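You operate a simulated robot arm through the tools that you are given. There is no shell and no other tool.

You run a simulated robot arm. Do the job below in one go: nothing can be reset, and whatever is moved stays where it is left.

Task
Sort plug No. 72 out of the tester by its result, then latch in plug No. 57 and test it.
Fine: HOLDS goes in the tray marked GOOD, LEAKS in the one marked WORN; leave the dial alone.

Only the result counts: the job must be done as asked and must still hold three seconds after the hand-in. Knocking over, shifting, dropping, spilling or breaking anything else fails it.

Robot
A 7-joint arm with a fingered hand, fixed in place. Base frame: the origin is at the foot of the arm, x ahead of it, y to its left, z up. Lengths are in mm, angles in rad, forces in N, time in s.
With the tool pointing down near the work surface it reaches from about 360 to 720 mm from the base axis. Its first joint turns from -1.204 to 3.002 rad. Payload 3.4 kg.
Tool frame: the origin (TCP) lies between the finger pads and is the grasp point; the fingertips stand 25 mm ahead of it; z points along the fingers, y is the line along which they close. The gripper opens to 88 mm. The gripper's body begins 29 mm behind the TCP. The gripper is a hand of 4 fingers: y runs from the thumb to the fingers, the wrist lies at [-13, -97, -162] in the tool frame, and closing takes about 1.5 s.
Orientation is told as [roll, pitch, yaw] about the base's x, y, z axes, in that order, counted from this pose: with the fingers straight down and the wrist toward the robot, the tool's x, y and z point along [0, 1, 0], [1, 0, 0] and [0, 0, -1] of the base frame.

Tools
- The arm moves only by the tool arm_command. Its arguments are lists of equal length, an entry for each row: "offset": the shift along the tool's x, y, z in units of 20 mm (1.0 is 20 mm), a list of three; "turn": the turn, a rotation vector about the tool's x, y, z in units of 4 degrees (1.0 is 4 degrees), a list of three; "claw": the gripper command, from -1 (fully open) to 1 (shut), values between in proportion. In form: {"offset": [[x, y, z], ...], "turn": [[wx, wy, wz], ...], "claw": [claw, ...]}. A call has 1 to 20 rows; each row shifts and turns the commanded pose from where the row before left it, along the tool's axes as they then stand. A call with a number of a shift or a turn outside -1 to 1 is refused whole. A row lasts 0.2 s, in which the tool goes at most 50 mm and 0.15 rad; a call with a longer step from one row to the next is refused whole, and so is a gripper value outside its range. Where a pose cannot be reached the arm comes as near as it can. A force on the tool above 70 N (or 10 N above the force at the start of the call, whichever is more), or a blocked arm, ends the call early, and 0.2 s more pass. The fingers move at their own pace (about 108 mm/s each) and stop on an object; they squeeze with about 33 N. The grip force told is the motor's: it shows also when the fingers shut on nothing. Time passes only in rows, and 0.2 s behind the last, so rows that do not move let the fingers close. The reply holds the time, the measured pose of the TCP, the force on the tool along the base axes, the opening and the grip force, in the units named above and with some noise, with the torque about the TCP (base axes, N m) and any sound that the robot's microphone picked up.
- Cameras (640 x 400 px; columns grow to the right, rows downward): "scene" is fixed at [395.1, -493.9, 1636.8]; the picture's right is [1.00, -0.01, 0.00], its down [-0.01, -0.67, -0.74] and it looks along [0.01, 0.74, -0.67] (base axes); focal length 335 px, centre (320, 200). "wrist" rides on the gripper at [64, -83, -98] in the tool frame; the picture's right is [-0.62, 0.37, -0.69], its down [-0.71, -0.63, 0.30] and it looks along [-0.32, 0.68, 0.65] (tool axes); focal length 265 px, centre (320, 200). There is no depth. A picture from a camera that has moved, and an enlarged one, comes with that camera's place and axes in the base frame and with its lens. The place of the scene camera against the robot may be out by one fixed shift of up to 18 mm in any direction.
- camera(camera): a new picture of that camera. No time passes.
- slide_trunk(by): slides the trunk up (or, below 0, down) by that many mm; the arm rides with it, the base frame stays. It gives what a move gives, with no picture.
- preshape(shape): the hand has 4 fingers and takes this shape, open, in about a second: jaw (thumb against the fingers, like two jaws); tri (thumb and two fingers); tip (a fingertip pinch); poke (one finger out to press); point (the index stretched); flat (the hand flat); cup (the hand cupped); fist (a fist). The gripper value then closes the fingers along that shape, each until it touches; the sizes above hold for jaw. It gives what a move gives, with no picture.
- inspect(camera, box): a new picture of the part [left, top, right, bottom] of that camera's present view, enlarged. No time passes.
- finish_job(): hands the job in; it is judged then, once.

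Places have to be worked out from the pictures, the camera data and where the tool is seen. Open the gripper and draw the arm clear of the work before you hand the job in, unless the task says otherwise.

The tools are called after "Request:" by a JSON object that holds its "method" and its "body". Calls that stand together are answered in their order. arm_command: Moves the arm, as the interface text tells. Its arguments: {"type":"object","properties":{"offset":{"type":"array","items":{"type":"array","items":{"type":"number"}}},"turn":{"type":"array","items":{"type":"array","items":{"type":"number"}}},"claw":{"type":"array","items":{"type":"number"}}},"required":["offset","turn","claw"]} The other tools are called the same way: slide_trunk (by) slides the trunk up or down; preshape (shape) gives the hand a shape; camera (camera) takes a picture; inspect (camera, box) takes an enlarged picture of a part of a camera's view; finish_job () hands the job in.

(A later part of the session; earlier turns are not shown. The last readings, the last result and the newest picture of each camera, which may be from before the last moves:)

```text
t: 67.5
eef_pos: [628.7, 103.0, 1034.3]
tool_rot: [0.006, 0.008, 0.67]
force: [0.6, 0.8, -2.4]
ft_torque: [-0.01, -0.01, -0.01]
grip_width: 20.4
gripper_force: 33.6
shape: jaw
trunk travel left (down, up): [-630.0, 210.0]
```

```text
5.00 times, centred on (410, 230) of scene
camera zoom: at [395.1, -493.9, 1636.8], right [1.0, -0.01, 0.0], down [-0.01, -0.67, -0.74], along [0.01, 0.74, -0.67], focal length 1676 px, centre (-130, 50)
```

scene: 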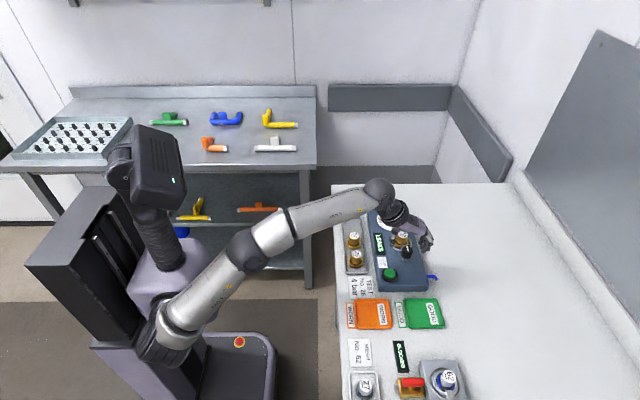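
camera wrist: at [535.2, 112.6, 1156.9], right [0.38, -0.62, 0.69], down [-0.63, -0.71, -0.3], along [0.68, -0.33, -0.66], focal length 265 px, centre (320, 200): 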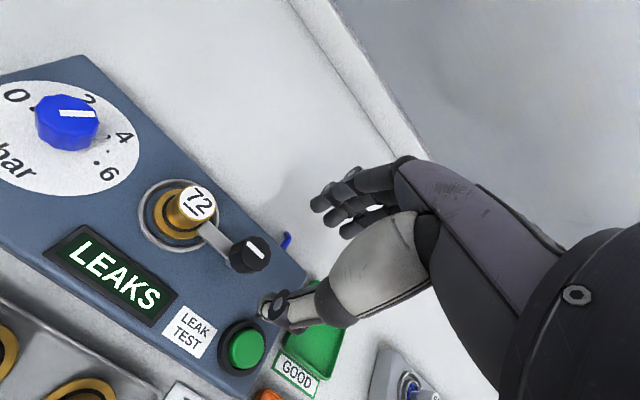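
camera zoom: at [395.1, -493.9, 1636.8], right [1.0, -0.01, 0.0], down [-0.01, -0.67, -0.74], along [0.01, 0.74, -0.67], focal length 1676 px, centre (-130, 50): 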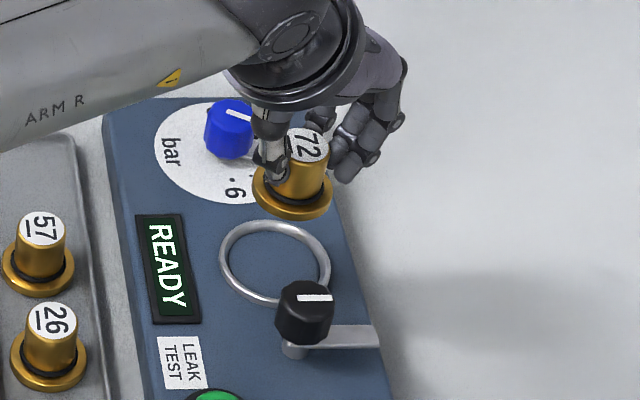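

Plug 72 is out and the display has changed to READY; the plug is flat-bottomed with its flange lowest. I raise a little and carry it toward the WORN tray near (527, −88).

Request:
{"method": "arm_command", "body": {"offset": [[0, 0, -0.8], [-0.22, -0.5, 0], [-0.44, -0.98, 0], [-0.44, -0.98, 0], [-0.44, -0.98, 0], [-0.44, -0.98, 0], [-0.44, -0.98, 0], [-0.44, -0.98, 0], [-0.44, -0.98, 0], [-0.44, -0.98, 0], [-0.44, -0.98, 0], [-0.22, -0.5, 0], [0, 0, 0], [0, 0, 0]], "turn": [[0, 0, 0], [0, 0, 0], [0, 0, 0], [0, 0, 0], [0, 0, 0], [0, 0, 0.8], [0, 0, 0.8], [0, 0, 0.8], [0, 0, 0.8], [0, 0, 0.8], [0, 0, 0.8], [0, 0, 0.4], [0, 0, 0], [0, 0, 0]], "claw": [1, 1, 1, 1, 1, 1, 1, 1, 1, 1, 1, 1, 1, 1]}}

Request:
{"method": "camera", "body": {"camera": "wrist"}}

Request:
{"method": "inspect", "body": {"camera": "scene", "box": [330, 220, 460, 340]}}

```text
t: 70.5
eef_pos: [512.3, -76.0, 1050.4]
tool_rot: [0.005, 0.01, 0.307]
force: [0.7, 0.1, -2.0]
ft_torque: [-0.01, -0.03, 0.02]
grip_width: 20.6
gripper_force: 32.4
shape: jaw
trunk travel left (down, up): [-630.0, 210.0]
```

```text
taken
camera wrist: at [414.0, -42.0, 1151.0], right [0.55, -0.48, 0.69], down [-0.39, -0.87, -0.3], along [0.74, -0.1, -0.66], focal length 265 px, centre (320, 200)
```

wrist: 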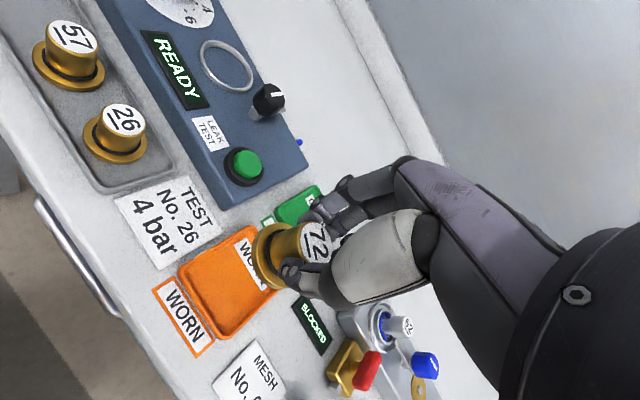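

```text
3.33 times, centred on (395, 280) of scene
camera zoom: at [395.1, -493.9, 1636.8], right [1.0, -0.01, 0.0], down [-0.01, -0.67, -0.74], along [0.01, 0.74, -0.67], focal length 1117 px, centre (70, -67)
```

zoom: 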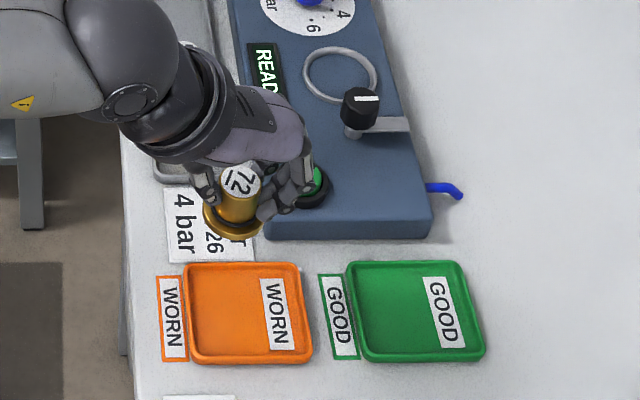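

The orange WORN tray is centred near (523, −96). I shift over it and come down to about z≈970 to check from both views.

Request:
{"method": "arm_command", "body": {"offset": [[-0.52, 0.14, 0], [-0.52, 0.14, 0], [0, 0, 0.9], [0, 0, 0.9], [0, 0, 0.9], [0, 0, 0.9], [0, 0, 0.4], [0, 0, 0], [0, 0, 0]], "turn": [[0, 0, 0], [0, 0, 0], [0, 0, 0], [0, 0, 0], [0, 0, 0], [0, 0, 0], [0, 0, 0], [0, 0, 0], [0, 0, 0]], "claw": [1, 1, 1, 1, 1, 1, 1, 1, 1]}}

Request:
{"method": "inspect", "body": {"camera": "wrist", "box": [160, 140, 420, 360]}}

Request:
{"method": "inspect", "body": {"camera": "scene", "box": [330, 240, 450, 350]}}

```text
t: 72.5
eef_pos: [520.9, -93.9, 971.7]
tool_rot: [0.003, 0.011, 0.305]
force: [0.7, -0.5, -1.6]
ft_torque: [0.01, 0.02, 0.01]
grip_width: 20.7
gripper_force: 32.9
shape: jaw
trunk travel left (down, up): [-630.0, 210.0]
```

```text
1.82 times, centred on (290, 250) of wrist
camera zoom: at [423.8, -59.5, 1071.5], right [0.55, -0.48, 0.69], down [-0.39, -0.87, -0.3], along [0.74, -0.1, -0.66], focal length 483 px, centre (374, 109)
```

zoom: 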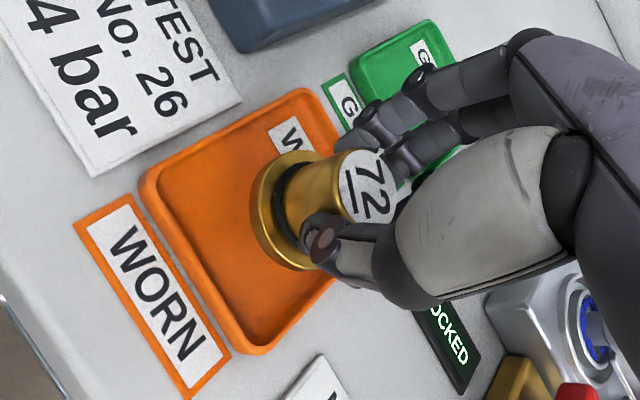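

```text
3.64 times, centred on (390, 295) of scene
camera zoom: at [395.1, -493.9, 1636.8], right [1.0, -0.01, 0.0], down [-0.01, -0.67, -0.74], along [0.01, 0.74, -0.67], focal length 1219 px, centre (66, -146)
```

zoom: 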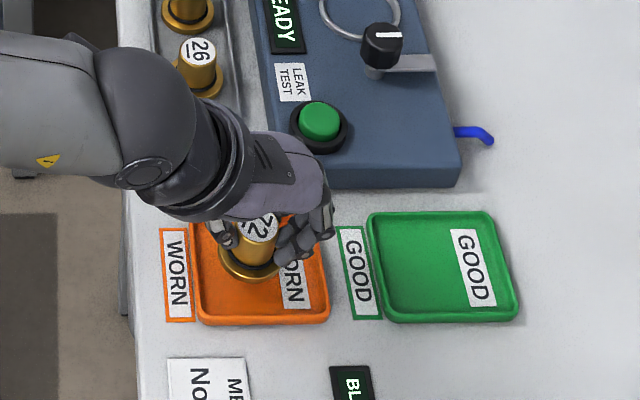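

Plug 72 hangs over the middle of the WORN tray. I lower 13 mm and then feel for the floor in small steps.

Request:
{"method": "arm_command", "body": {"offset": [[0, 0, 0.35], [0, 0, 0.3], [0, 0, 0], [0, 0, 0]], "turn": [[0, 0, 0], [0, 0, 0], [0, 0, 0], [0, 0, 0]], "claw": [1, 1, 1, 1]}}

Request:
{"method": "inspect", "body": {"camera": "scene", "box": [360, 270, 410, 320]}}

```text
t: 73.5
eef_pos: [520.5, -93.8, 957.4]
tool_rot: [0.002, 0.01, 0.305]
force: [-0.5, -0.5, -2.4]
ft_torque: [0.0, 0.02, -0.01]
grip_width: 20.4
gripper_force: 33.4
shape: jaw
trunk travel left (down, up): [-630.0, 210.0]
```

```text
8.00 times, centred on (385, 295) of scene
camera zoom: at [395.1, -493.9, 1636.8], right [1.0, -0.01, 0.0], down [-0.01, -0.67, -0.74], along [0.01, 0.74, -0.67], focal length 2681 px, centre (-200, -560)
```

zoom: 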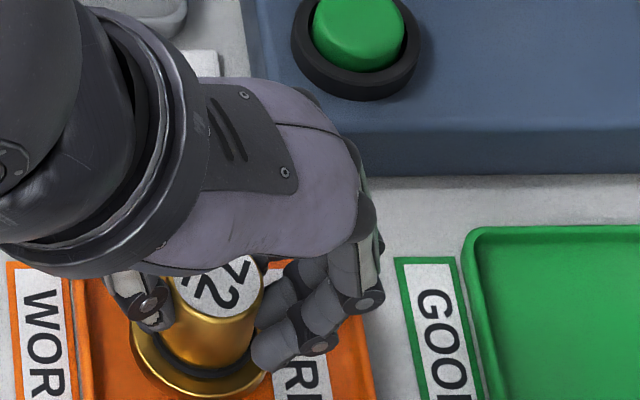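

No floor contact yet at z≈957. I step down 2 mm at a time.

Request:
{"method": "arm_command", "body": {"offset": [[0, 0, 0.1], [0, 0, 0.1], [0, 0, 0]], "turn": [[0, 0, 0], [0, 0, 0], [0, 0, 0]], "claw": [1, 1, 1]}}

```text
t: 74.3
eef_pos: [522.4, -93.2, 953.9]
tool_rot: [0.004, 0.011, 0.307]
force: [-0.1, -0.4, -2.4]
ft_torque: [0.01, -0.01, -0.01]
grip_width: 20.3
gripper_force: 33.0
shape: jaw
trunk travel left (down, up): [-630.0, 210.0]
```

Still free; I continue down 3 mm more.

Request:
{"method": "arm_command", "body": {"offset": [[0, 0, 0.1], [0, 0, 0.1], [0, 0, 0]], "turn": [[0, 0, 0], [0, 0, 0], [0, 0, 0]], "claw": [1, 1, 1]}}

```text
t: 75.1
eef_pos: [521.9, -94.9, 950.9]
tool_rot: [0.003, 0.01, 0.305]
force: [0.5, 0.2, -1.9]
ft_torque: [0.03, 0.0, -0.01]
grip_width: 20.5
gripper_force: 33.0
shape: jaw
trunk travel left (down, up): [-630.0, 210.0]
```

No contact yet; I step down another 4 mm.

Request:
{"method": "arm_command", "body": {"offset": [[0, 0, 0.1], [0, 0, 0.1], [0, 0, 0]], "turn": [[0, 0, 0], [0, 0, 0], [0, 0, 0]], "claw": [1, 1, 1]}}

Request:
{"method": "inspect", "body": {"camera": "wrist", "box": [200, 180, 340, 300]}}

Request:
{"method": "inspect", "body": {"camera": "scene", "box": [360, 290, 410, 340]}}

```text
t: 75.9
eef_pos: [522.2, -93.3, 947.7]
tool_rot: [0.001, 0.007, 0.306]
force: [0.3, -0.2, 8.2]
ft_torque: [0.03, -0.15, 0.01]
grip_width: 20.8
gripper_force: 32.5
shape: jaw
trunk travel left (down, up): [-630.0, 210.0]
```

```text
3.33 times, centred on (270, 240) of wrist
camera zoom: at [422.4, -59.3, 1047.7], right [0.54, -0.48, 0.69], down [-0.39, -0.87, -0.3], along [0.74, -0.1, -0.66], focal length 885 px, centre (487, 67)
```

zoom: 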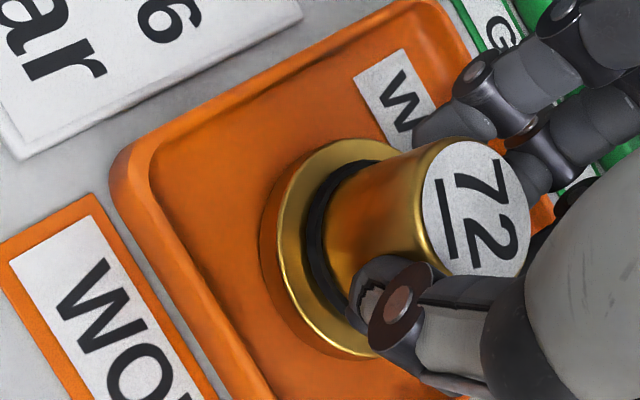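

```text
8.00 times, centred on (385, 315) of scene
camera zoom: at [395.1, -493.9, 1636.8], right [1.0, -0.01, 0.0], down [-0.01, -0.67, -0.74], along [0.01, 0.74, -0.67], focal length 2681 px, centre (-200, -720)
```

zoom: 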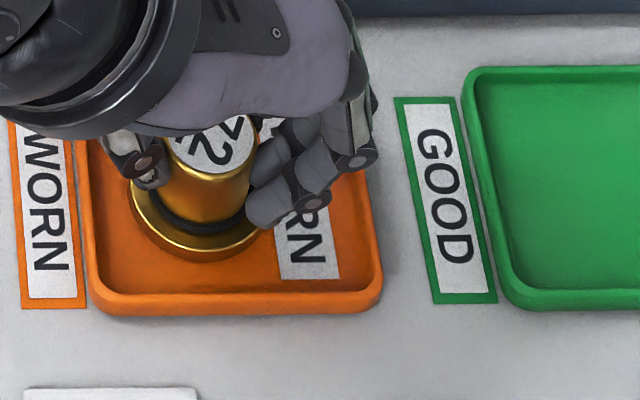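

The plug touched the tray floor (Fz rose to +8 N). I open gently to ~46 mm, then raise straight up.

Request:
{"method": "arm_command", "body": {"offset": [[0, 0, -0.05], [0, 0, 0], [0, 0, 0], [0, 0, 0], [0, 0, 0], [0, 0, -0.25], [0, 0, -0.5], [0, 0, -0.8], [0, 0, -0.8], [0, 0, 0]], "turn": [[0, 0, 0], [0, 0, 0], [0, 0, 0], [0, 0, 0], [0, 0, 0], [0, 0, 0], [0, 0, 0], [0, 0, 0], [0, 0, 0], [0, 0, 0]], "claw": [1, 0.45, 0.3, 0.0, -0.1, -0.1, -0.1, -0.1, -0.1, -0.1]}}

Request:
{"method": "inspect", "body": {"camera": "wrist", "box": [160, 140, 420, 360]}}

Request:
{"method": "inspect", "body": {"camera": "scene", "box": [330, 240, 450, 350]}}

```text
t: 78.1
eef_pos: [522.8, -93.4, 994.0]
tool_rot: [0.004, 0.01, 0.305]
force: [0.5, 0.4, -0.9]
ft_torque: [-0.02, -0.02, 0.01]
grip_width: 47.8
gripper_force: 0.1
shape: jaw
trunk travel left (down, up): [-630.0, 210.0]
```

```text
1.82 times, centred on (290, 250) of wrist
camera zoom: at [424.2, -57.9, 1094.5], right [0.55, -0.48, 0.69], down [-0.39, -0.87, -0.3], along [0.74, -0.1, -0.66], focal length 483 px, centre (374, 109)
```

zoom: 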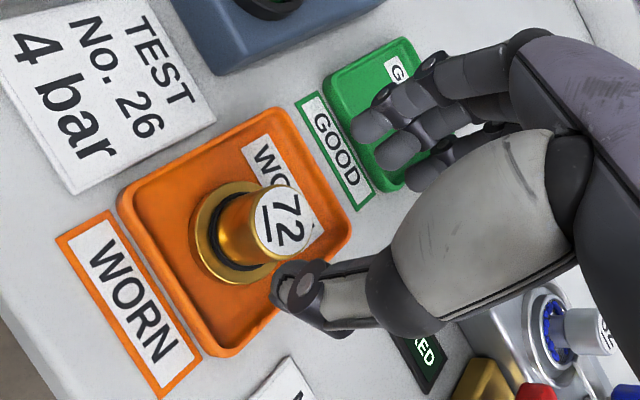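

```text
3.64 times, centred on (390, 295) of scene
camera zoom: at [395.1, -493.9, 1636.8], right [1.0, -0.01, 0.0], down [-0.01, -0.67, -0.74], along [0.01, 0.74, -0.67], focal length 1219 px, centre (66, -146)
```

zoom: 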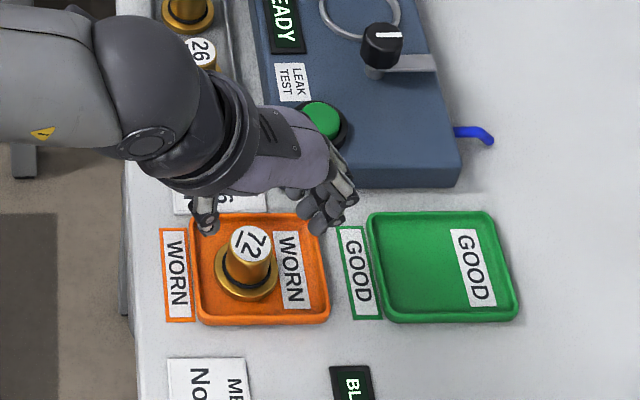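

Plug 72 stands upright in the WORN tray. I rise, yaw back to ≈0.67 and travel to a hover over plug 57 near (499.5, 126).

Request:
{"method": "arm_command", "body": {"offset": [[0, 0, -0.8], [0, 0, -0.8], [0, 0, -0.7], [0, 0, 0], [0, 0, 0], [0, 0, 0], [0.93, 0.59, 0], [0.93, 0.59, 0], [0.93, 0.59, 0], [0.93, 0.59, 0], [0.93, 0.59, 0], [0.93, 0.59, 0], [0.93, 0.59, 0], [0.93, 0.59, 0], [0.93, 0.59, 0], [0.93, 0.59, 0], [0, 0, 0], [0, 0, 0]], "turn": [[0, 0, -0.8], [0, 0, -0.9], [0, 0, -0.9], [0, 0, -0.9], [0, 0, -0.9], [0, 0, -0.8], [0, 0, 0], [0, 0, 0], [0, 0, 0], [0, 0, 0], [0, 0, 0], [0, 0, 0], [0, 0, 0], [0, 0, 0], [0, 0, 0], [0, 0, 0], [0, 0, 0], [0, 0, 0]], "claw": [-0.1, -0.1, -0.1, -0.1, -0.1, -0.1, -0.1, -0.1, -0.1, -0.1, -0.1, -0.1, -0.1, -0.1, -0.1, -0.1, -0.1, -0.1]}}

Request:
{"method": "camera", "body": {"camera": "wrist"}}

Request:
{"method": "camera", "body": {"camera": "scene"}}

```text
t: 81.9
eef_pos: [500.0, 126.1, 1039.8]
tool_rot: [0.008, 0.008, 0.667]
force: [0.6, 0.5, 0.3]
ft_torque: [0.02, 0.0, -0.02]
grip_width: 48.0
gripper_force: 0.1
shape: jaw
trunk travel left (down, up): [-630.0, 210.0]
```

```text
taken
camera wrist: at [396.3, 123.5, 1140.1], right [0.68, -0.26, 0.69], down [-0.05, -0.95, -0.3], along [0.73, 0.17, -0.66], focal length 265 px, centre (320, 200)
```

wrist: 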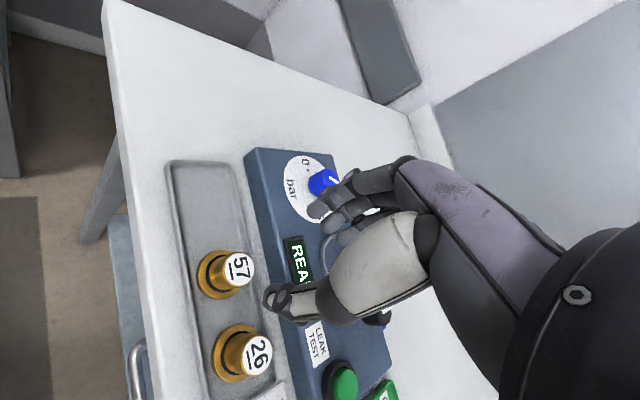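

```text
taken
```

scene: 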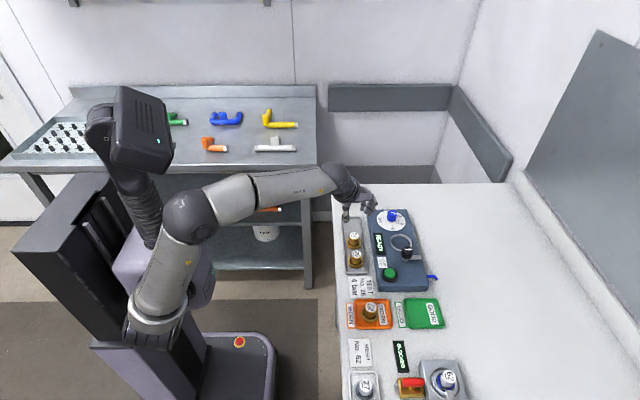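

Plug 57's label projects right on the TCP axis. I descend to z≈985 and check clearances to the tester edge and plug 26.

Request:
{"method": "arm_command", "body": {"offset": [[0, 0, 0.9], [0, 0, 0.9], [0, 0, 0.9], [0, 0, 0], [0, 0, 0]], "turn": [[0, 0, 0], [0, 0, 0], [0, 0, 0], [0, 0, 0], [0, 0, 0]], "claw": [-0.05, -0.05, -0.05, -0.05, -0.05]}}

Request:
{"method": "inspect", "body": {"camera": "wrist", "box": [160, 140, 420, 360]}}

Request:
{"method": "inspect", "body": {"camera": "scene", "box": [330, 190, 430, 280]}}

```text
t: 83.1
eef_pos: [498.6, 125.1, 986.0]
tool_rot: [0.005, 0.008, 0.669]
force: [-0.1, -0.1, -0.2]
ft_torque: [0.0, 0.0, 0.01]
grip_width: 46.5
gripper_force: 0.1
shape: jaw
trunk travel left (down, up): [-630.0, 210.0]
```

```text
1.82 times, centred on (290, 250) of wrist
camera zoom: at [394.8, 121.6, 1087.1], right [0.68, -0.26, 0.69], down [-0.05, -0.95, -0.3], along [0.73, 0.17, -0.66], focal length 483 px, centre (374, 109)
```

zoom: 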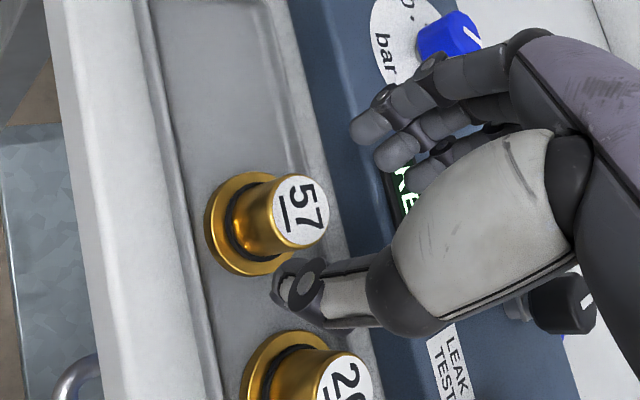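

```text
4.44 times, centred on (380, 235) of scene
camera zoom: at [395.1, -493.9, 1636.8], right [1.0, -0.01, 0.0], down [-0.01, -0.67, -0.74], along [0.01, 0.74, -0.67], focal length 1489 px, centre (53, 44)
```

zoom: 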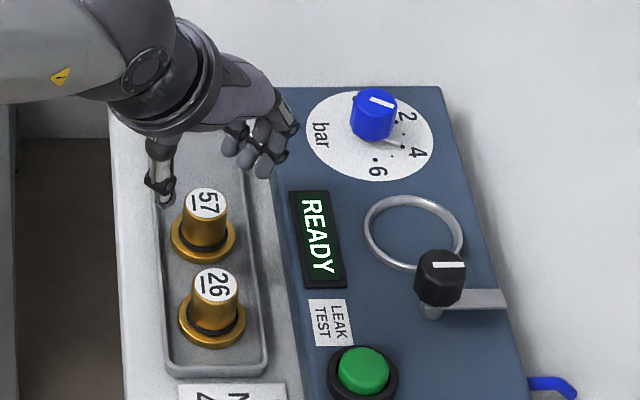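

Alignment is within 1 mm. The fingers will pass close to the tester's edge, so I zoom in on that gap.

Request:
{"method": "inspect", "body": {"camera": "wrist", "box": [250, 130, 380, 280]}}

Request:
{"method": "inspect", "body": {"camera": "scene", "box": [360, 200, 410, 250]}}

```text
2.67 times, centred on (315, 205) of wrist
camera zoom: at [394.8, 121.6, 1087.1], right [0.68, -0.26, 0.69], down [-0.05, -0.95, -0.3], along [0.73, 0.17, -0.66], focal length 708 px, centre (333, 187)
```

zoom: 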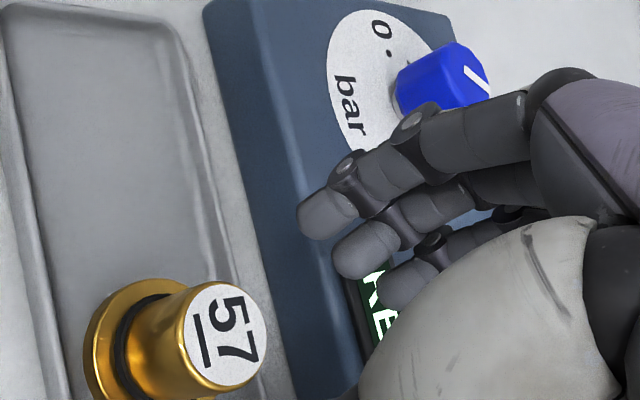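

```text
8.00 times, centred on (385, 225) of scene
camera zoom: at [395.1, -493.9, 1636.8], right [1.0, -0.01, 0.0], down [-0.01, -0.67, -0.74], along [0.01, 0.74, -0.67], focal length 2681 px, centre (-200, 0)
```

zoom: 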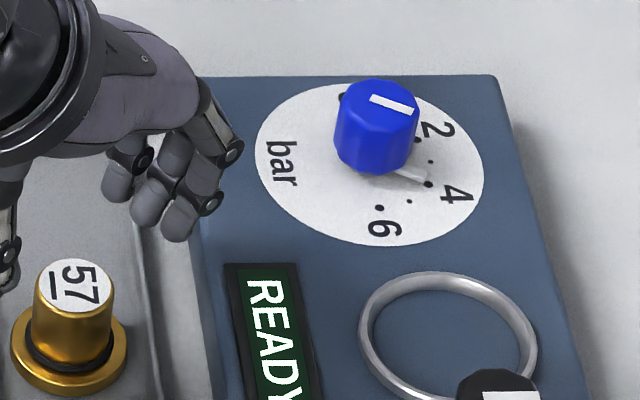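

The tester edge is at x≈545 and the outer fingertip passes within ~4 mm, so I narrow the opening to 40 mm and yaw 12° more CCW to gain room, then recheck.

Request:
{"method": "arm_command", "body": {"offset": [[0, 0, 0], [0, 0, 0], [0, 0, 0], [0, 0, 0], [0, 0, 0.4], [0, 0, 0], [0, 0, 0]], "turn": [[0, 0, -0.8], [0, 0, -0.8], [0, 0, -0.8], [0, 0, -0.6], [0, 0, 0], [0, 0, 0], [0, 0, 0]], "claw": [0.09, 0.09, 0.09, 0.09, 0.09, 0.09, 0.09]}}

Request:
{"method": "inspect", "body": {"camera": "wrist", "box": [160, 140, 420, 360]}}

Request:
{"method": "inspect", "body": {"camera": "scene", "box": [350, 200, 400, 260]}}

```text
t: 84.7
eef_pos: [497.4, 125.6, 977.8]
tool_rot: [0.01, 0.008, 0.878]
force: [0.1, 0.8, 0.0]
ft_torque: [-0.03, -0.02, -0.01]
grip_width: 40.4
gripper_force: 0.2
shape: jaw
trunk travel left (down, up): [-630.0, 210.0]
```

```text
1.82 times, centred on (290, 250) of wrist
camera zoom: at [397.3, 100.6, 1078.9], right [0.72, -0.11, 0.68], down [0.14, -0.94, -0.31], along [0.68, 0.32, -0.66], focal length 483 px, centre (374, 109)
```

zoom: 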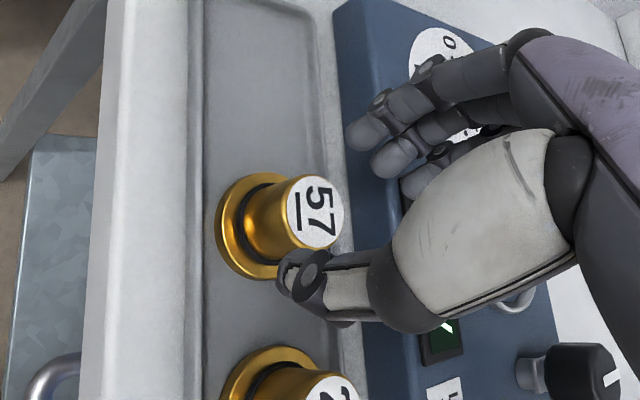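

```text
6.67 times, centred on (375, 230) of scene
camera zoom: at [395.1, -493.9, 1636.8], right [1.0, -0.01, 0.0], down [-0.01, -0.67, -0.74], along [0.01, 0.74, -0.67], focal length 2234 px, centre (-47, 0)
```

zoom: 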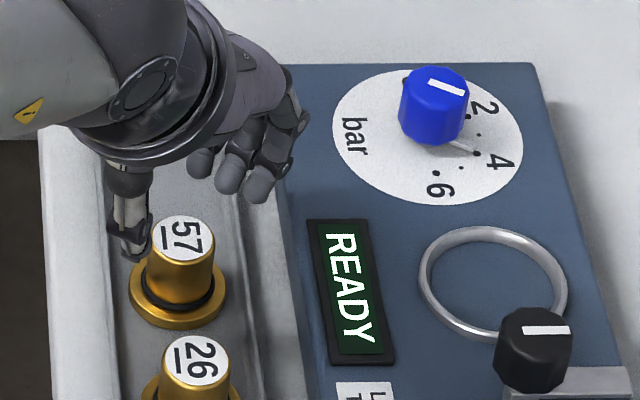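

Plenty of room now. The cap is ~2 mm toward −y of the axis; I correct that, descend to z≈953 and check before closing.

Request:
{"method": "arm_command", "body": {"offset": [[-0.08, -0.06, 0], [0, 0, 0.4], [0, 0, 0.4], [0, 0, 0.42], [0, 0, 0], [0, 0, 0]], "turn": [[0, 0, 0], [0, 0, 0], [0, 0, 0], [0, 0, 0], [0, 0, 0], [0, 0, 0]], "claw": [0.09, 0.09, 0.09, 0.09, 0.09, 0.09]}}

Request:
{"method": "inspect", "body": {"camera": "wrist", "box": [180, 140, 440, 360]}}

Request:
{"method": "inspect", "body": {"camera": "scene", "box": [350, 200, 400, 260]}}

```text
t: 86.1
eef_pos: [499.3, 121.6, 954.4]
tool_rot: [0.009, 0.006, 0.878]
force: [-0.2, -0.1, -0.5]
ft_torque: [0.01, -0.03, -0.05]
grip_width: 40.4
gripper_force: 0.1
shape: jaw
trunk travel left (down, up): [-630.0, 210.0]
```

```text
1.82 times, centred on (310, 250) of wrist
camera zoom: at [397.7, 98.6, 1054.5], right [0.72, -0.11, 0.68], down [0.14, -0.94, -0.31], along [0.68, 0.32, -0.66], focal length 483 px, centre (338, 109)
```

zoom: 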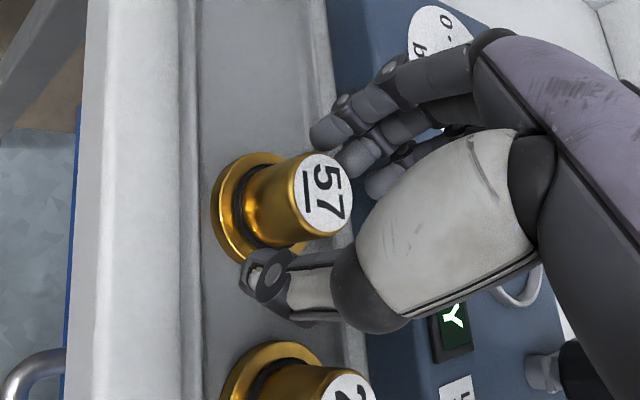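

```text
6.67 times, centred on (375, 230) of scene
camera zoom: at [395.1, -493.9, 1636.8], right [1.0, -0.01, 0.0], down [-0.01, -0.67, -0.74], along [0.01, 0.74, -0.67], focal length 2234 px, centre (-47, 0)
```

zoom: 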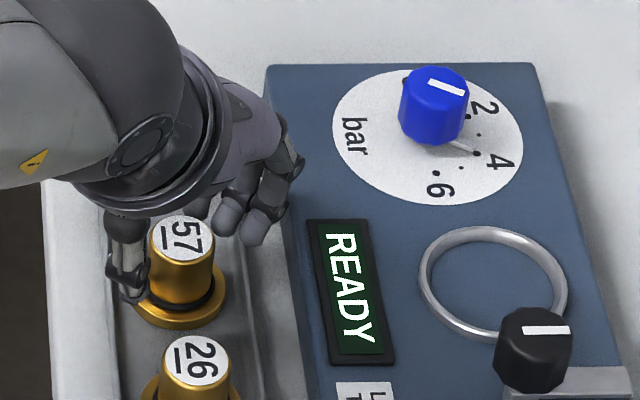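

Aligned within about 1.5 mm and free of contact. I close on plug 57.

Request:
{"method": "arm_command", "body": {"offset": [[0, 0, 0.08], [0, 0, 0], [0, 0, 0], [0, 0, 0], [0, 0, 0], [0, 0, 0]], "turn": [[0, 0, 0], [0, 0, 0], [0, 0, 0], [0, 0, 0], [0, 0, 0], [0, 0, 0]], "claw": [0.09, 0.3, 0.5, 1, 1, 1]}}

Request:
{"method": "inspect", "body": {"camera": "wrist", "box": [180, 140, 440, 360]}}

Request:
{"method": "inspect", "body": {"camera": "scene", "box": [350, 200, 400, 260]}}

```text
t: 87.5
eef_pos: [500.3, 123.1, 952.6]
tool_rot: [0.009, 0.007, 0.878]
force: [-0.6, -0.5, 0.5]
ft_torque: [0.0, 0.02, 0.0]
grip_width: 20.5
gripper_force: 33.5
shape: jaw
trunk travel left (down, up): [-630.0, 210.0]
```

```text
1.82 times, centred on (310, 250) of wrist
camera zoom: at [397.6, 98.3, 1052.8], right [0.72, -0.11, 0.68], down [0.14, -0.94, -0.31], along [0.68, 0.32, -0.66], focal length 483 px, centre (338, 109)
```

zoom: 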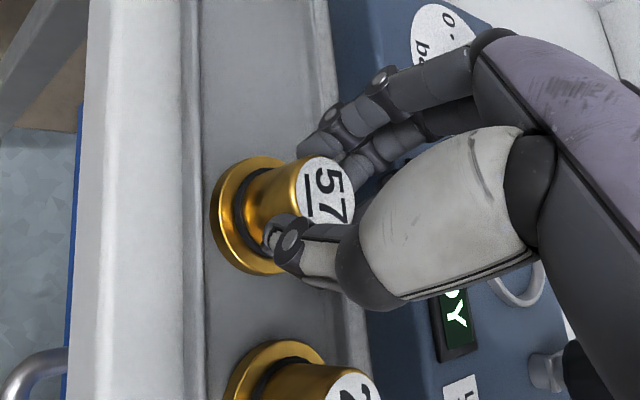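

```text
6.67 times, centred on (375, 230) of scene
camera zoom: at [395.1, -493.9, 1636.8], right [1.0, -0.01, 0.0], down [-0.01, -0.67, -0.74], along [0.01, 0.74, -0.67], focal length 2234 px, centre (-47, 0)
```

zoom: 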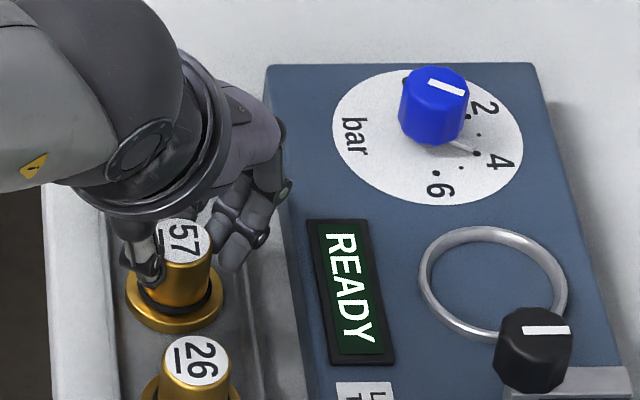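

Same 20.5 mm grip as before. I lift plug 57 straight up, then yaw back to ≈0.67 and carry it over the tester ring.

Request:
{"method": "arm_command", "body": {"offset": [[0, 0, -0.25], [0, 0, -0.5], [0, 0, -0.8], [0, 0, -0.8], [0, 0, -0.8], [0, 0, -0.8], [0, 0, -0.6], [0, 0, 0], [0, 0, 0]], "turn": [[0, 0, 0], [0, 0, 0], [0, 0, 0], [0, 0, 0], [0, 0, 0.75], [0, 0, 0.75], [0, 0, 0.75], [0, 0, 0.75], [0, 0, 0]], "claw": [1, 1, 1, 1, 1, 1, 1, 1, 1]}}

Request:
{"method": "camera", "body": {"camera": "scene"}}

Request:
{"method": "inspect", "body": {"camera": "wrist", "box": [180, 140, 440, 360]}}

```text
t: 89.5
eef_pos: [500.4, 122.7, 1043.4]
tool_rot: [0.005, 0.009, 0.667]
force: [1.0, 0.6, -1.5]
ft_torque: [-0.01, 0.01, 0.01]
grip_width: 20.3
gripper_force: 33.1
shape: jaw
trunk travel left (down, up): [-630.0, 210.0]
```

```text
taken
```

scene: 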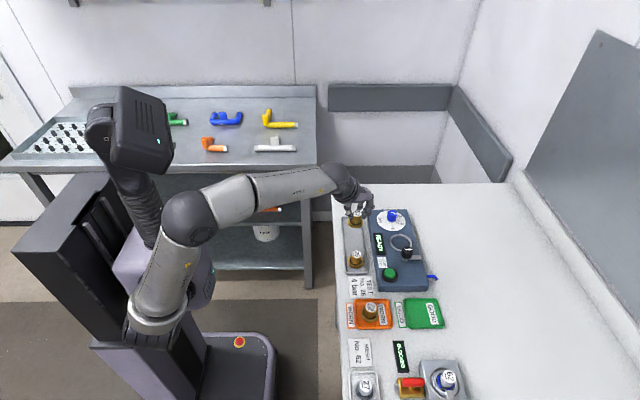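

```text
1.82 times, centred on (310, 250) of wrist
camera zoom: at [395.4, 120.0, 1143.5], right [0.68, -0.26, 0.68], down [-0.06, -0.95, -0.3], along [0.73, 0.17, -0.66], focal length 483 px, centre (338, 109)
```

zoom: 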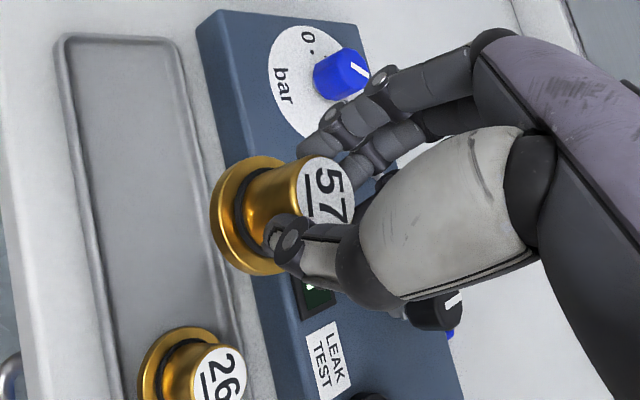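

Plug 57 is lifted cleanly and plug 26 is undisturbed. I carry it across to above the ring at (628, 103).

Request:
{"method": "arm_command", "body": {"offset": [[-0.4, 0.37, 0], [-0.79, 0.73, 0], [-0.79, 0.73, 0], [-0.79, 0.73, 0], [-0.79, 0.73, 0], [-0.79, 0.73, 0], [-0.41, 0.37, 0], [0, 0, 0], [0, 0, 0]], "turn": [[0, 0, 0], [0, 0, 0], [0, 0, 0], [0, 0, 0], [0, 0, 0], [0, 0, 0], [0, 0, 0], [0, 0, 0], [0, 0, 0]], "claw": [1, 1, 1, 1, 1, 1, 1, 1, 1]}}

Request:
{"method": "inspect", "body": {"camera": "wrist", "box": [180, 140, 440, 360]}}

Request:
{"method": "inspect", "body": {"camera": "scene", "box": [370, 190, 450, 270]}}

```text
t: 91.5
eef_pos: [629.4, 101.8, 1042.7]
tool_rot: [0.007, 0.01, 0.67]
force: [0.3, 0.8, -2.3]
ft_torque: [-0.01, 0.01, -0.01]
grip_width: 20.2
gripper_force: 33.3
shape: jaw
trunk travel left (down, up): [-630.0, 210.0]
```

```text
1.82 times, centred on (310, 250) of wrist
camera zoom: at [524.4, 99.9, 1142.4], right [0.68, -0.26, 0.68], down [-0.05, -0.95, -0.3], along [0.73, 0.17, -0.66], focal length 483 px, centre (338, 109)
```

zoom: 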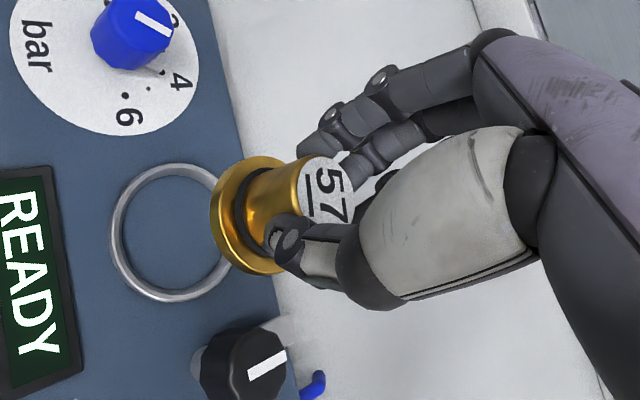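

```text
5.00 times, centred on (410, 230) of scene
camera zoom: at [395.1, -493.9, 1636.8], right [1.0, -0.01, 0.0], down [-0.01, -0.67, -0.74], along [0.01, 0.74, -0.67], focal length 1676 px, centre (-130, 50)
```

zoom: 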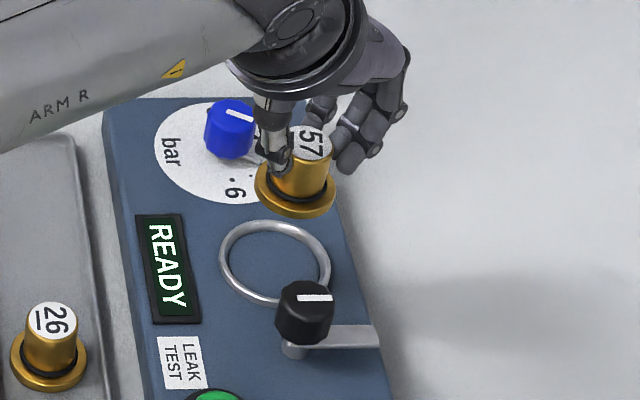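

The display says READY and the ring is empty. I nudge (+1.2, +2.1) mm to match plug 72's old seat and descend to z≈985.

Request:
{"method": "arm_command", "body": {"offset": [[0.045, 0.11, 0.5], [0, 0, 0.8], [0, 0, 0.8], [0, 0, 0.75], [0, 0, 0], [0, 0, 0]], "turn": [[0, 0, 0], [0, 0, 0], [0, 0, 0], [0, 0, 0], [0, 0, 0], [0, 0, 0]], "claw": [1, 1, 1, 1, 1, 1]}}

Request:
{"method": "inspect", "body": {"camera": "wrist", "box": [200, 160, 340, 280]}}

Request:
{"method": "inspect", "body": {"camera": "scene", "box": [380, 210, 440, 270]}}

```text
t: 92.9
eef_pos: [627.8, 105.7, 984.0]
tool_rot: [0.008, 0.007, 0.669]
force: [0.0, -0.3, -2.6]
ft_torque: [-0.01, 0.02, 0.01]
grip_width: 20.4
gripper_force: 33.1
shape: jaw
trunk travel left (down, up): [-630.0, 210.0]
```

```text
3.33 times, centred on (270, 220) of wrist
camera zoom: at [524.2, 101.8, 1085.1], right [0.68, -0.26, 0.68], down [-0.05, -0.95, -0.3], along [0.73, 0.17, -0.66], focal length 885 px, centre (487, 133)
```

zoom: 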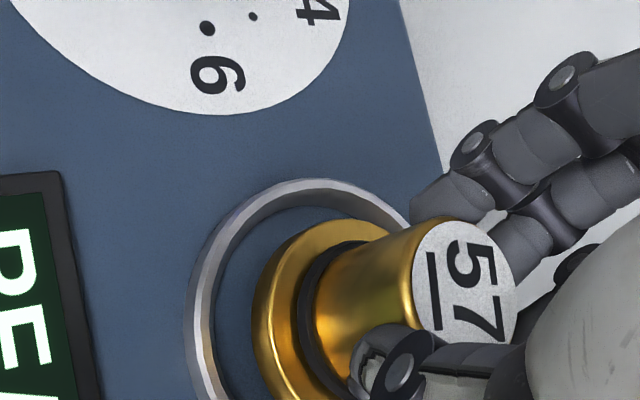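

```text
6.67 times, centred on (410, 240) of scene
camera zoom: at [395.1, -493.9, 1636.8], right [1.0, -0.01, 0.0], down [-0.01, -0.67, -0.74], along [0.01, 0.74, -0.67], focal length 2234 px, centre (-280, -67)
```

zoom: 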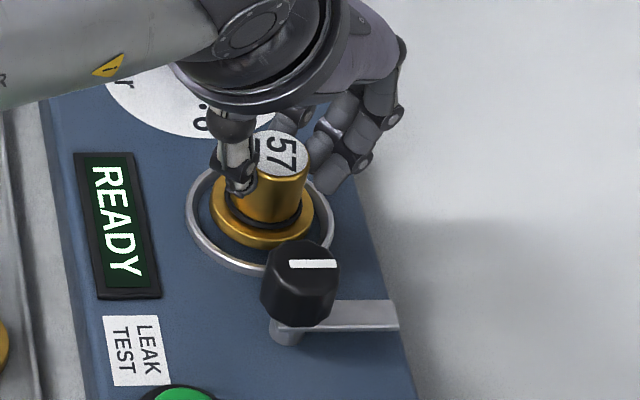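

The flange is centred within the ring. I step down a few mm and watch for contact.

Request:
{"method": "arm_command", "body": {"offset": [[0, 0, 0.1], [0, 0, 0.1], [0, 0, 0]], "turn": [[0, 0, 0], [0, 0, 0], [0, 0, 0]], "claw": [1, 1, 1]}}

```text
t: 93.7
eef_pos: [629.0, 104.6, 980.6]
tool_rot: [0.006, 0.009, 0.669]
force: [0.2, 0.0, -2.4]
ft_torque: [0.01, -0.01, -0.01]
grip_width: 20.2
gripper_force: 33.2
shape: jaw
trunk travel left (down, up): [-630.0, 210.0]
```

No contact yet at 980.6; I continue.

Request:
{"method": "arm_command", "body": {"offset": [[0, 0, 0.1], [0, 0, 0.1], [0, 0, 0]], "turn": [[0, 0, 0], [0, 0, 0], [0, 0, 0]], "claw": [1, 1, 1]}}

```text
t: 94.5
eef_pos: [627.7, 104.5, 978.4]
tool_rot: [0.007, 0.006, 0.67]
force: [0.1, 0.2, 3.3]
ft_torque: [0.08, -0.1, 0.0]
grip_width: 20.3
gripper_force: 33.1
shape: jaw
trunk travel left (down, up): [-630.0, 210.0]
```

Light contact (Fz +3.3 N) at z≈978. I press 1.5 mm more to seat it and look.

Request:
{"method": "arm_command", "body": {"offset": [[0, 0, 0.08], [0, 0, 0]], "turn": [[0, 0, 0], [0, 0, 0]], "claw": [1, 1]}}

Request:
{"method": "inspect", "body": {"camera": "wrist", "box": [200, 160, 340, 280]}}

Request:
{"method": "inspect", "body": {"camera": "scene", "box": [380, 210, 440, 270]}}

```text
t: 95.1
eef_pos: [627.7, 105.7, 976.7]
tool_rot: [0.006, 0.005, 0.669]
force: [2.0, 0.5, 8.8]
ft_torque: [0.08, -0.14, -0.03]
grip_width: 20.4
gripper_force: 32.4
shape: jaw
trunk travel left (down, up): [-630.0, 210.0]
```

```text
3.33 times, centred on (270, 220) of wrist
camera zoom: at [522.9, 101.5, 1077.3], right [0.68, -0.26, 0.69], down [-0.05, -0.95, -0.31], along [0.73, 0.17, -0.66], focal length 885 px, centre (487, 133)
```

zoom: 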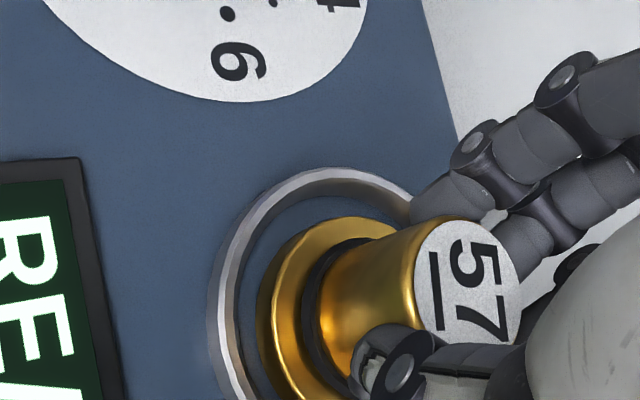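

```text
6.67 times, centred on (410, 240) of scene
camera zoom: at [395.1, -493.9, 1636.8], right [1.0, -0.01, 0.0], down [-0.01, -0.67, -0.74], along [0.01, 0.74, -0.67], focal length 2234 px, centre (-280, -67)
```

zoom: 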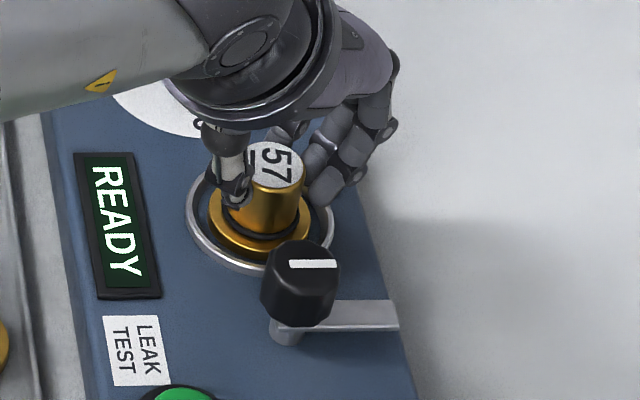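

Plug 57 is seated in the ring's middle. I back off the press, open the fingers gently and rise.

Request:
{"method": "arm_command", "body": {"offset": [[0, 0, -0.06], [0, 0, 0], [0, 0, 0], [0, 0, 0], [0, 0, 0], [0, 0, -0.25], [0, 0, -0.5], [0, 0, -0.8], [0, 0, -0.3], [0, 0, 0]], "turn": [[0, 0, 0], [0, 0, 0], [0, 0, 0], [0, 0, 0], [0, 0, 0], [0, 0, 0], [0, 0, 0], [0, 0, 0], [0, 0, 0], [0, 0, 0]], "claw": [1, 0.45, 0.3, 0.0, -0.05, -0.05, -0.05, -0.05, -0.05, -0.05]}}

Request:
{"method": "inspect", "body": {"camera": "wrist", "box": [180, 140, 440, 360]}}

Request:
{"method": "inspect", "body": {"camera": "scene", "box": [380, 210, 440, 270]}}

```text
t: 97.3
eef_pos: [628.9, 104.5, 1012.6]
tool_rot: [0.006, 0.008, 0.668]
force: [-0.3, -0.3, 0.1]
ft_torque: [0.01, -0.01, 0.0]
grip_width: 45.5
gripper_force: 0.1
shape: jaw
trunk travel left (down, up): [-630.0, 210.0]
```

```text
1.82 times, centred on (310, 250) of wrist
camera zoom: at [525.1, 101.9, 1113.7], right [0.68, -0.26, 0.68], down [-0.05, -0.95, -0.3], along [0.73, 0.17, -0.66], focal length 483 px, centre (338, 109)
```

zoom: 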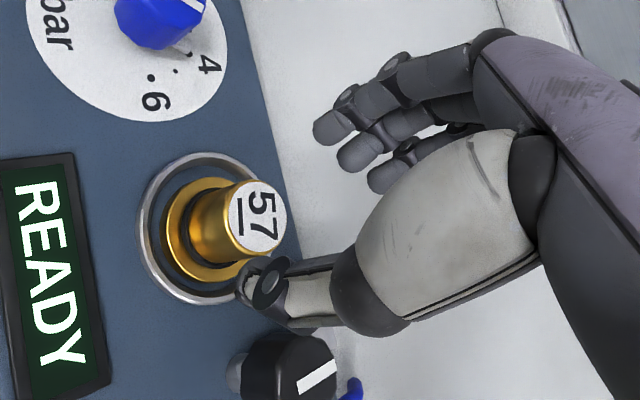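

```text
6.67 times, centred on (410, 240) of scene
camera zoom: at [395.1, -493.9, 1636.8], right [1.0, -0.01, 0.0], down [-0.01, -0.67, -0.74], along [0.01, 0.74, -0.67], focal length 2234 px, centre (-280, -67)
```

zoom: 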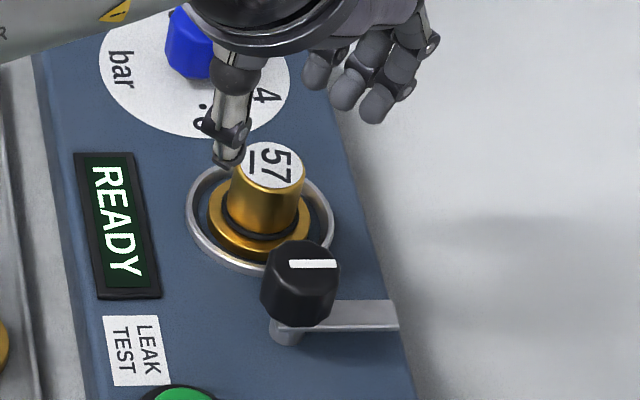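

Plug 57 sits centred in the ring. Now I move back over the latch knob (626, 46) and yaw to ≈0.14 so I can turn it CCW to latch.

Request:
{"method": "arm_command", "body": {"offset": [[0, 0, -0.4], [-0.74, -0.64, 0], [-0.74, -0.64, 0], [-0.74, -0.64, 0], [0, 0, 0], [0, 0, 0], [0, 0, 0], [0, 0, 0], [0, 0, 0], [0, 0, 0], [0, 0, 0], [0, 0, 0], [0, 0, 0.3], [0, 0, 0], [0, 0, 0]], "turn": [[0, 0, 0], [0, 0, 0], [0, 0, 0], [0, 0, 0], [0, 0, 0.95], [0, 0, 0.95], [0, 0, 0.95], [0, 0, 0.95], [0, 0, 0.95], [0, 0, 0.95], [0, 0, 0.95], [0, 0, 0.95], [0, 0, 0], [0, 0, 0], [0, 0, 0]], "claw": [-0.05, -0.05, -0.05, -0.05, -0.3, -0.3, -0.3, -0.3, -0.3, -0.3, -0.3, -0.3, -0.3, -0.3, -0.3]}}

Request:
{"method": "inspect", "body": {"camera": "wrist", "box": [210, 180, 370, 280]}}

Request:
{"method": "inspect", "body": {"camera": "scene", "box": [380, 200, 450, 270]}}

```text
t: 100.5
eef_pos: [626.5, 46.4, 1016.0]
tool_rot: [0.001, 0.01, 0.138]
force: [0.5, 0.6, 0.2]
ft_torque: [0.03, 0.0, 0.03]
grip_width: 56.7
gripper_force: 0.1
shape: jaw
trunk travel left (down, up): [-630.0, 210.0]
```

```text
4.00 times, centred on (290, 230) of wrist
camera zoom: at [535.6, 97.1, 1116.0], right [0.46, -0.56, 0.69], down [-0.53, -0.79, -0.3], along [0.71, -0.23, -0.66], focal length 1062 px, centre (440, 80)
```

zoom: 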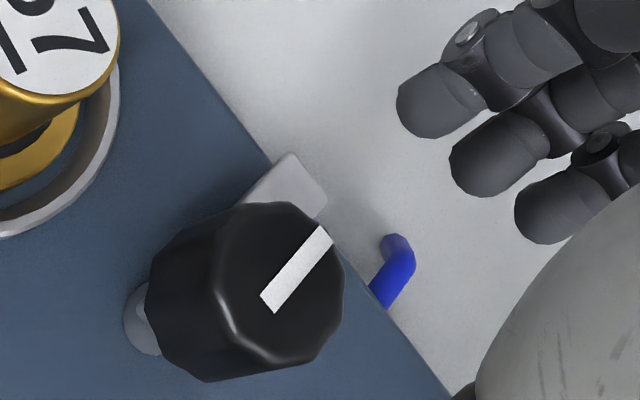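

```text
5.71 times, centred on (415, 235) of scene
camera zoom: at [395.1, -493.9, 1636.8], right [1.0, -0.01, 0.0], down [-0.01, -0.67, -0.74], along [0.01, 0.74, -0.67], focal length 1915 px, centre (-223, 0)
```

zoom: 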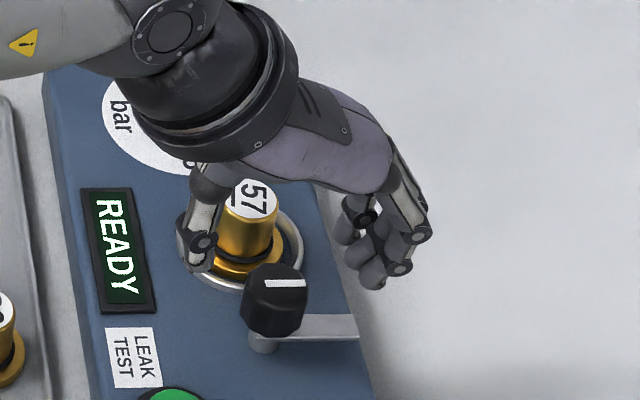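

Tracking is good here. The knob axis looks about 2 mm toward +y/−x; I adjust halfway, descend to z≈985 and grip.

Request:
{"method": "arm_command", "body": {"offset": [[0.096, -0.037, 0], [0, 0, 0.5], [0, 0, 0.55], [0, 0, 0.5], [0, 0, 0], [0, 0, 0], [0, 0, 0], [0, 0, 0], [0, 0, 0], [0, 0, 0], [0, 0, 0]], "turn": [[0, 0, 0], [0, 0, 0], [0, 0, 0], [0, 0, 0], [0, 0, 0], [0, 0, 0], [0, 0, 0], [0, 0, 0], [0, 0, 0], [0, 0, 0], [0, 0, 0]], "claw": [-0.3, -0.3, -0.3, -0.3, -0.3, 0.0, 0.3, 0.6, 1, 1, 1]}}

Request:
{"method": "inspect", "body": {"camera": "wrist", "box": [180, 140, 440, 360]}}

Request:
{"method": "inspect", "body": {"camera": "scene", "box": [380, 200, 450, 270]}}

```text
t: 102.9
eef_pos: [625.2, 48.6, 982.9]
tool_rot: [0.0, 0.013, 0.139]
force: [2.0, 1.8, -0.9]
ft_torque: [0.04, -0.09, 0.0]
grip_width: 20.5
gripper_force: 32.9
shape: jaw
trunk travel left (down, up): [-630.0, 210.0]
```

```text
1.82 times, centred on (310, 250) of wrist
camera zoom: at [534.8, 99.3, 1083.1], right [0.46, -0.56, 0.69], down [-0.53, -0.79, -0.3], along [0.71, -0.23, -0.66], focal length 483 px, centre (338, 109)
```

zoom: 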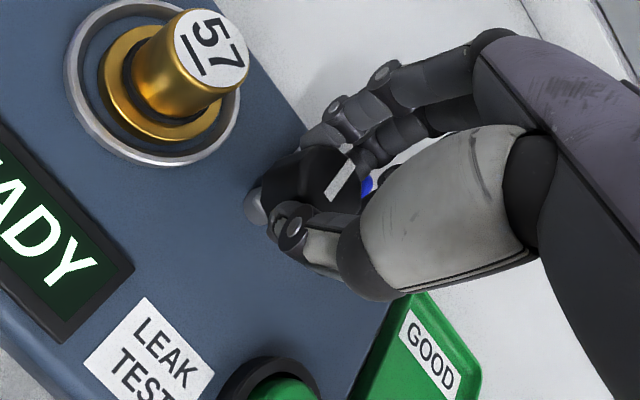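

```text
5.71 times, centred on (415, 235) of scene
camera zoom: at [395.1, -493.9, 1636.8], right [1.0, -0.01, 0.0], down [-0.01, -0.67, -0.74], along [0.01, 0.74, -0.67], focal length 1915 px, centre (-223, 0)
```

zoom: 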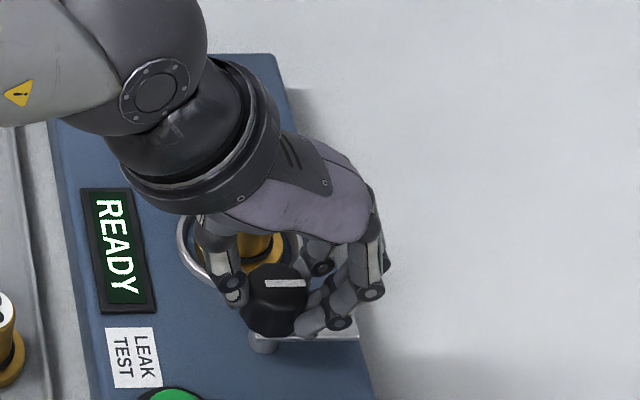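

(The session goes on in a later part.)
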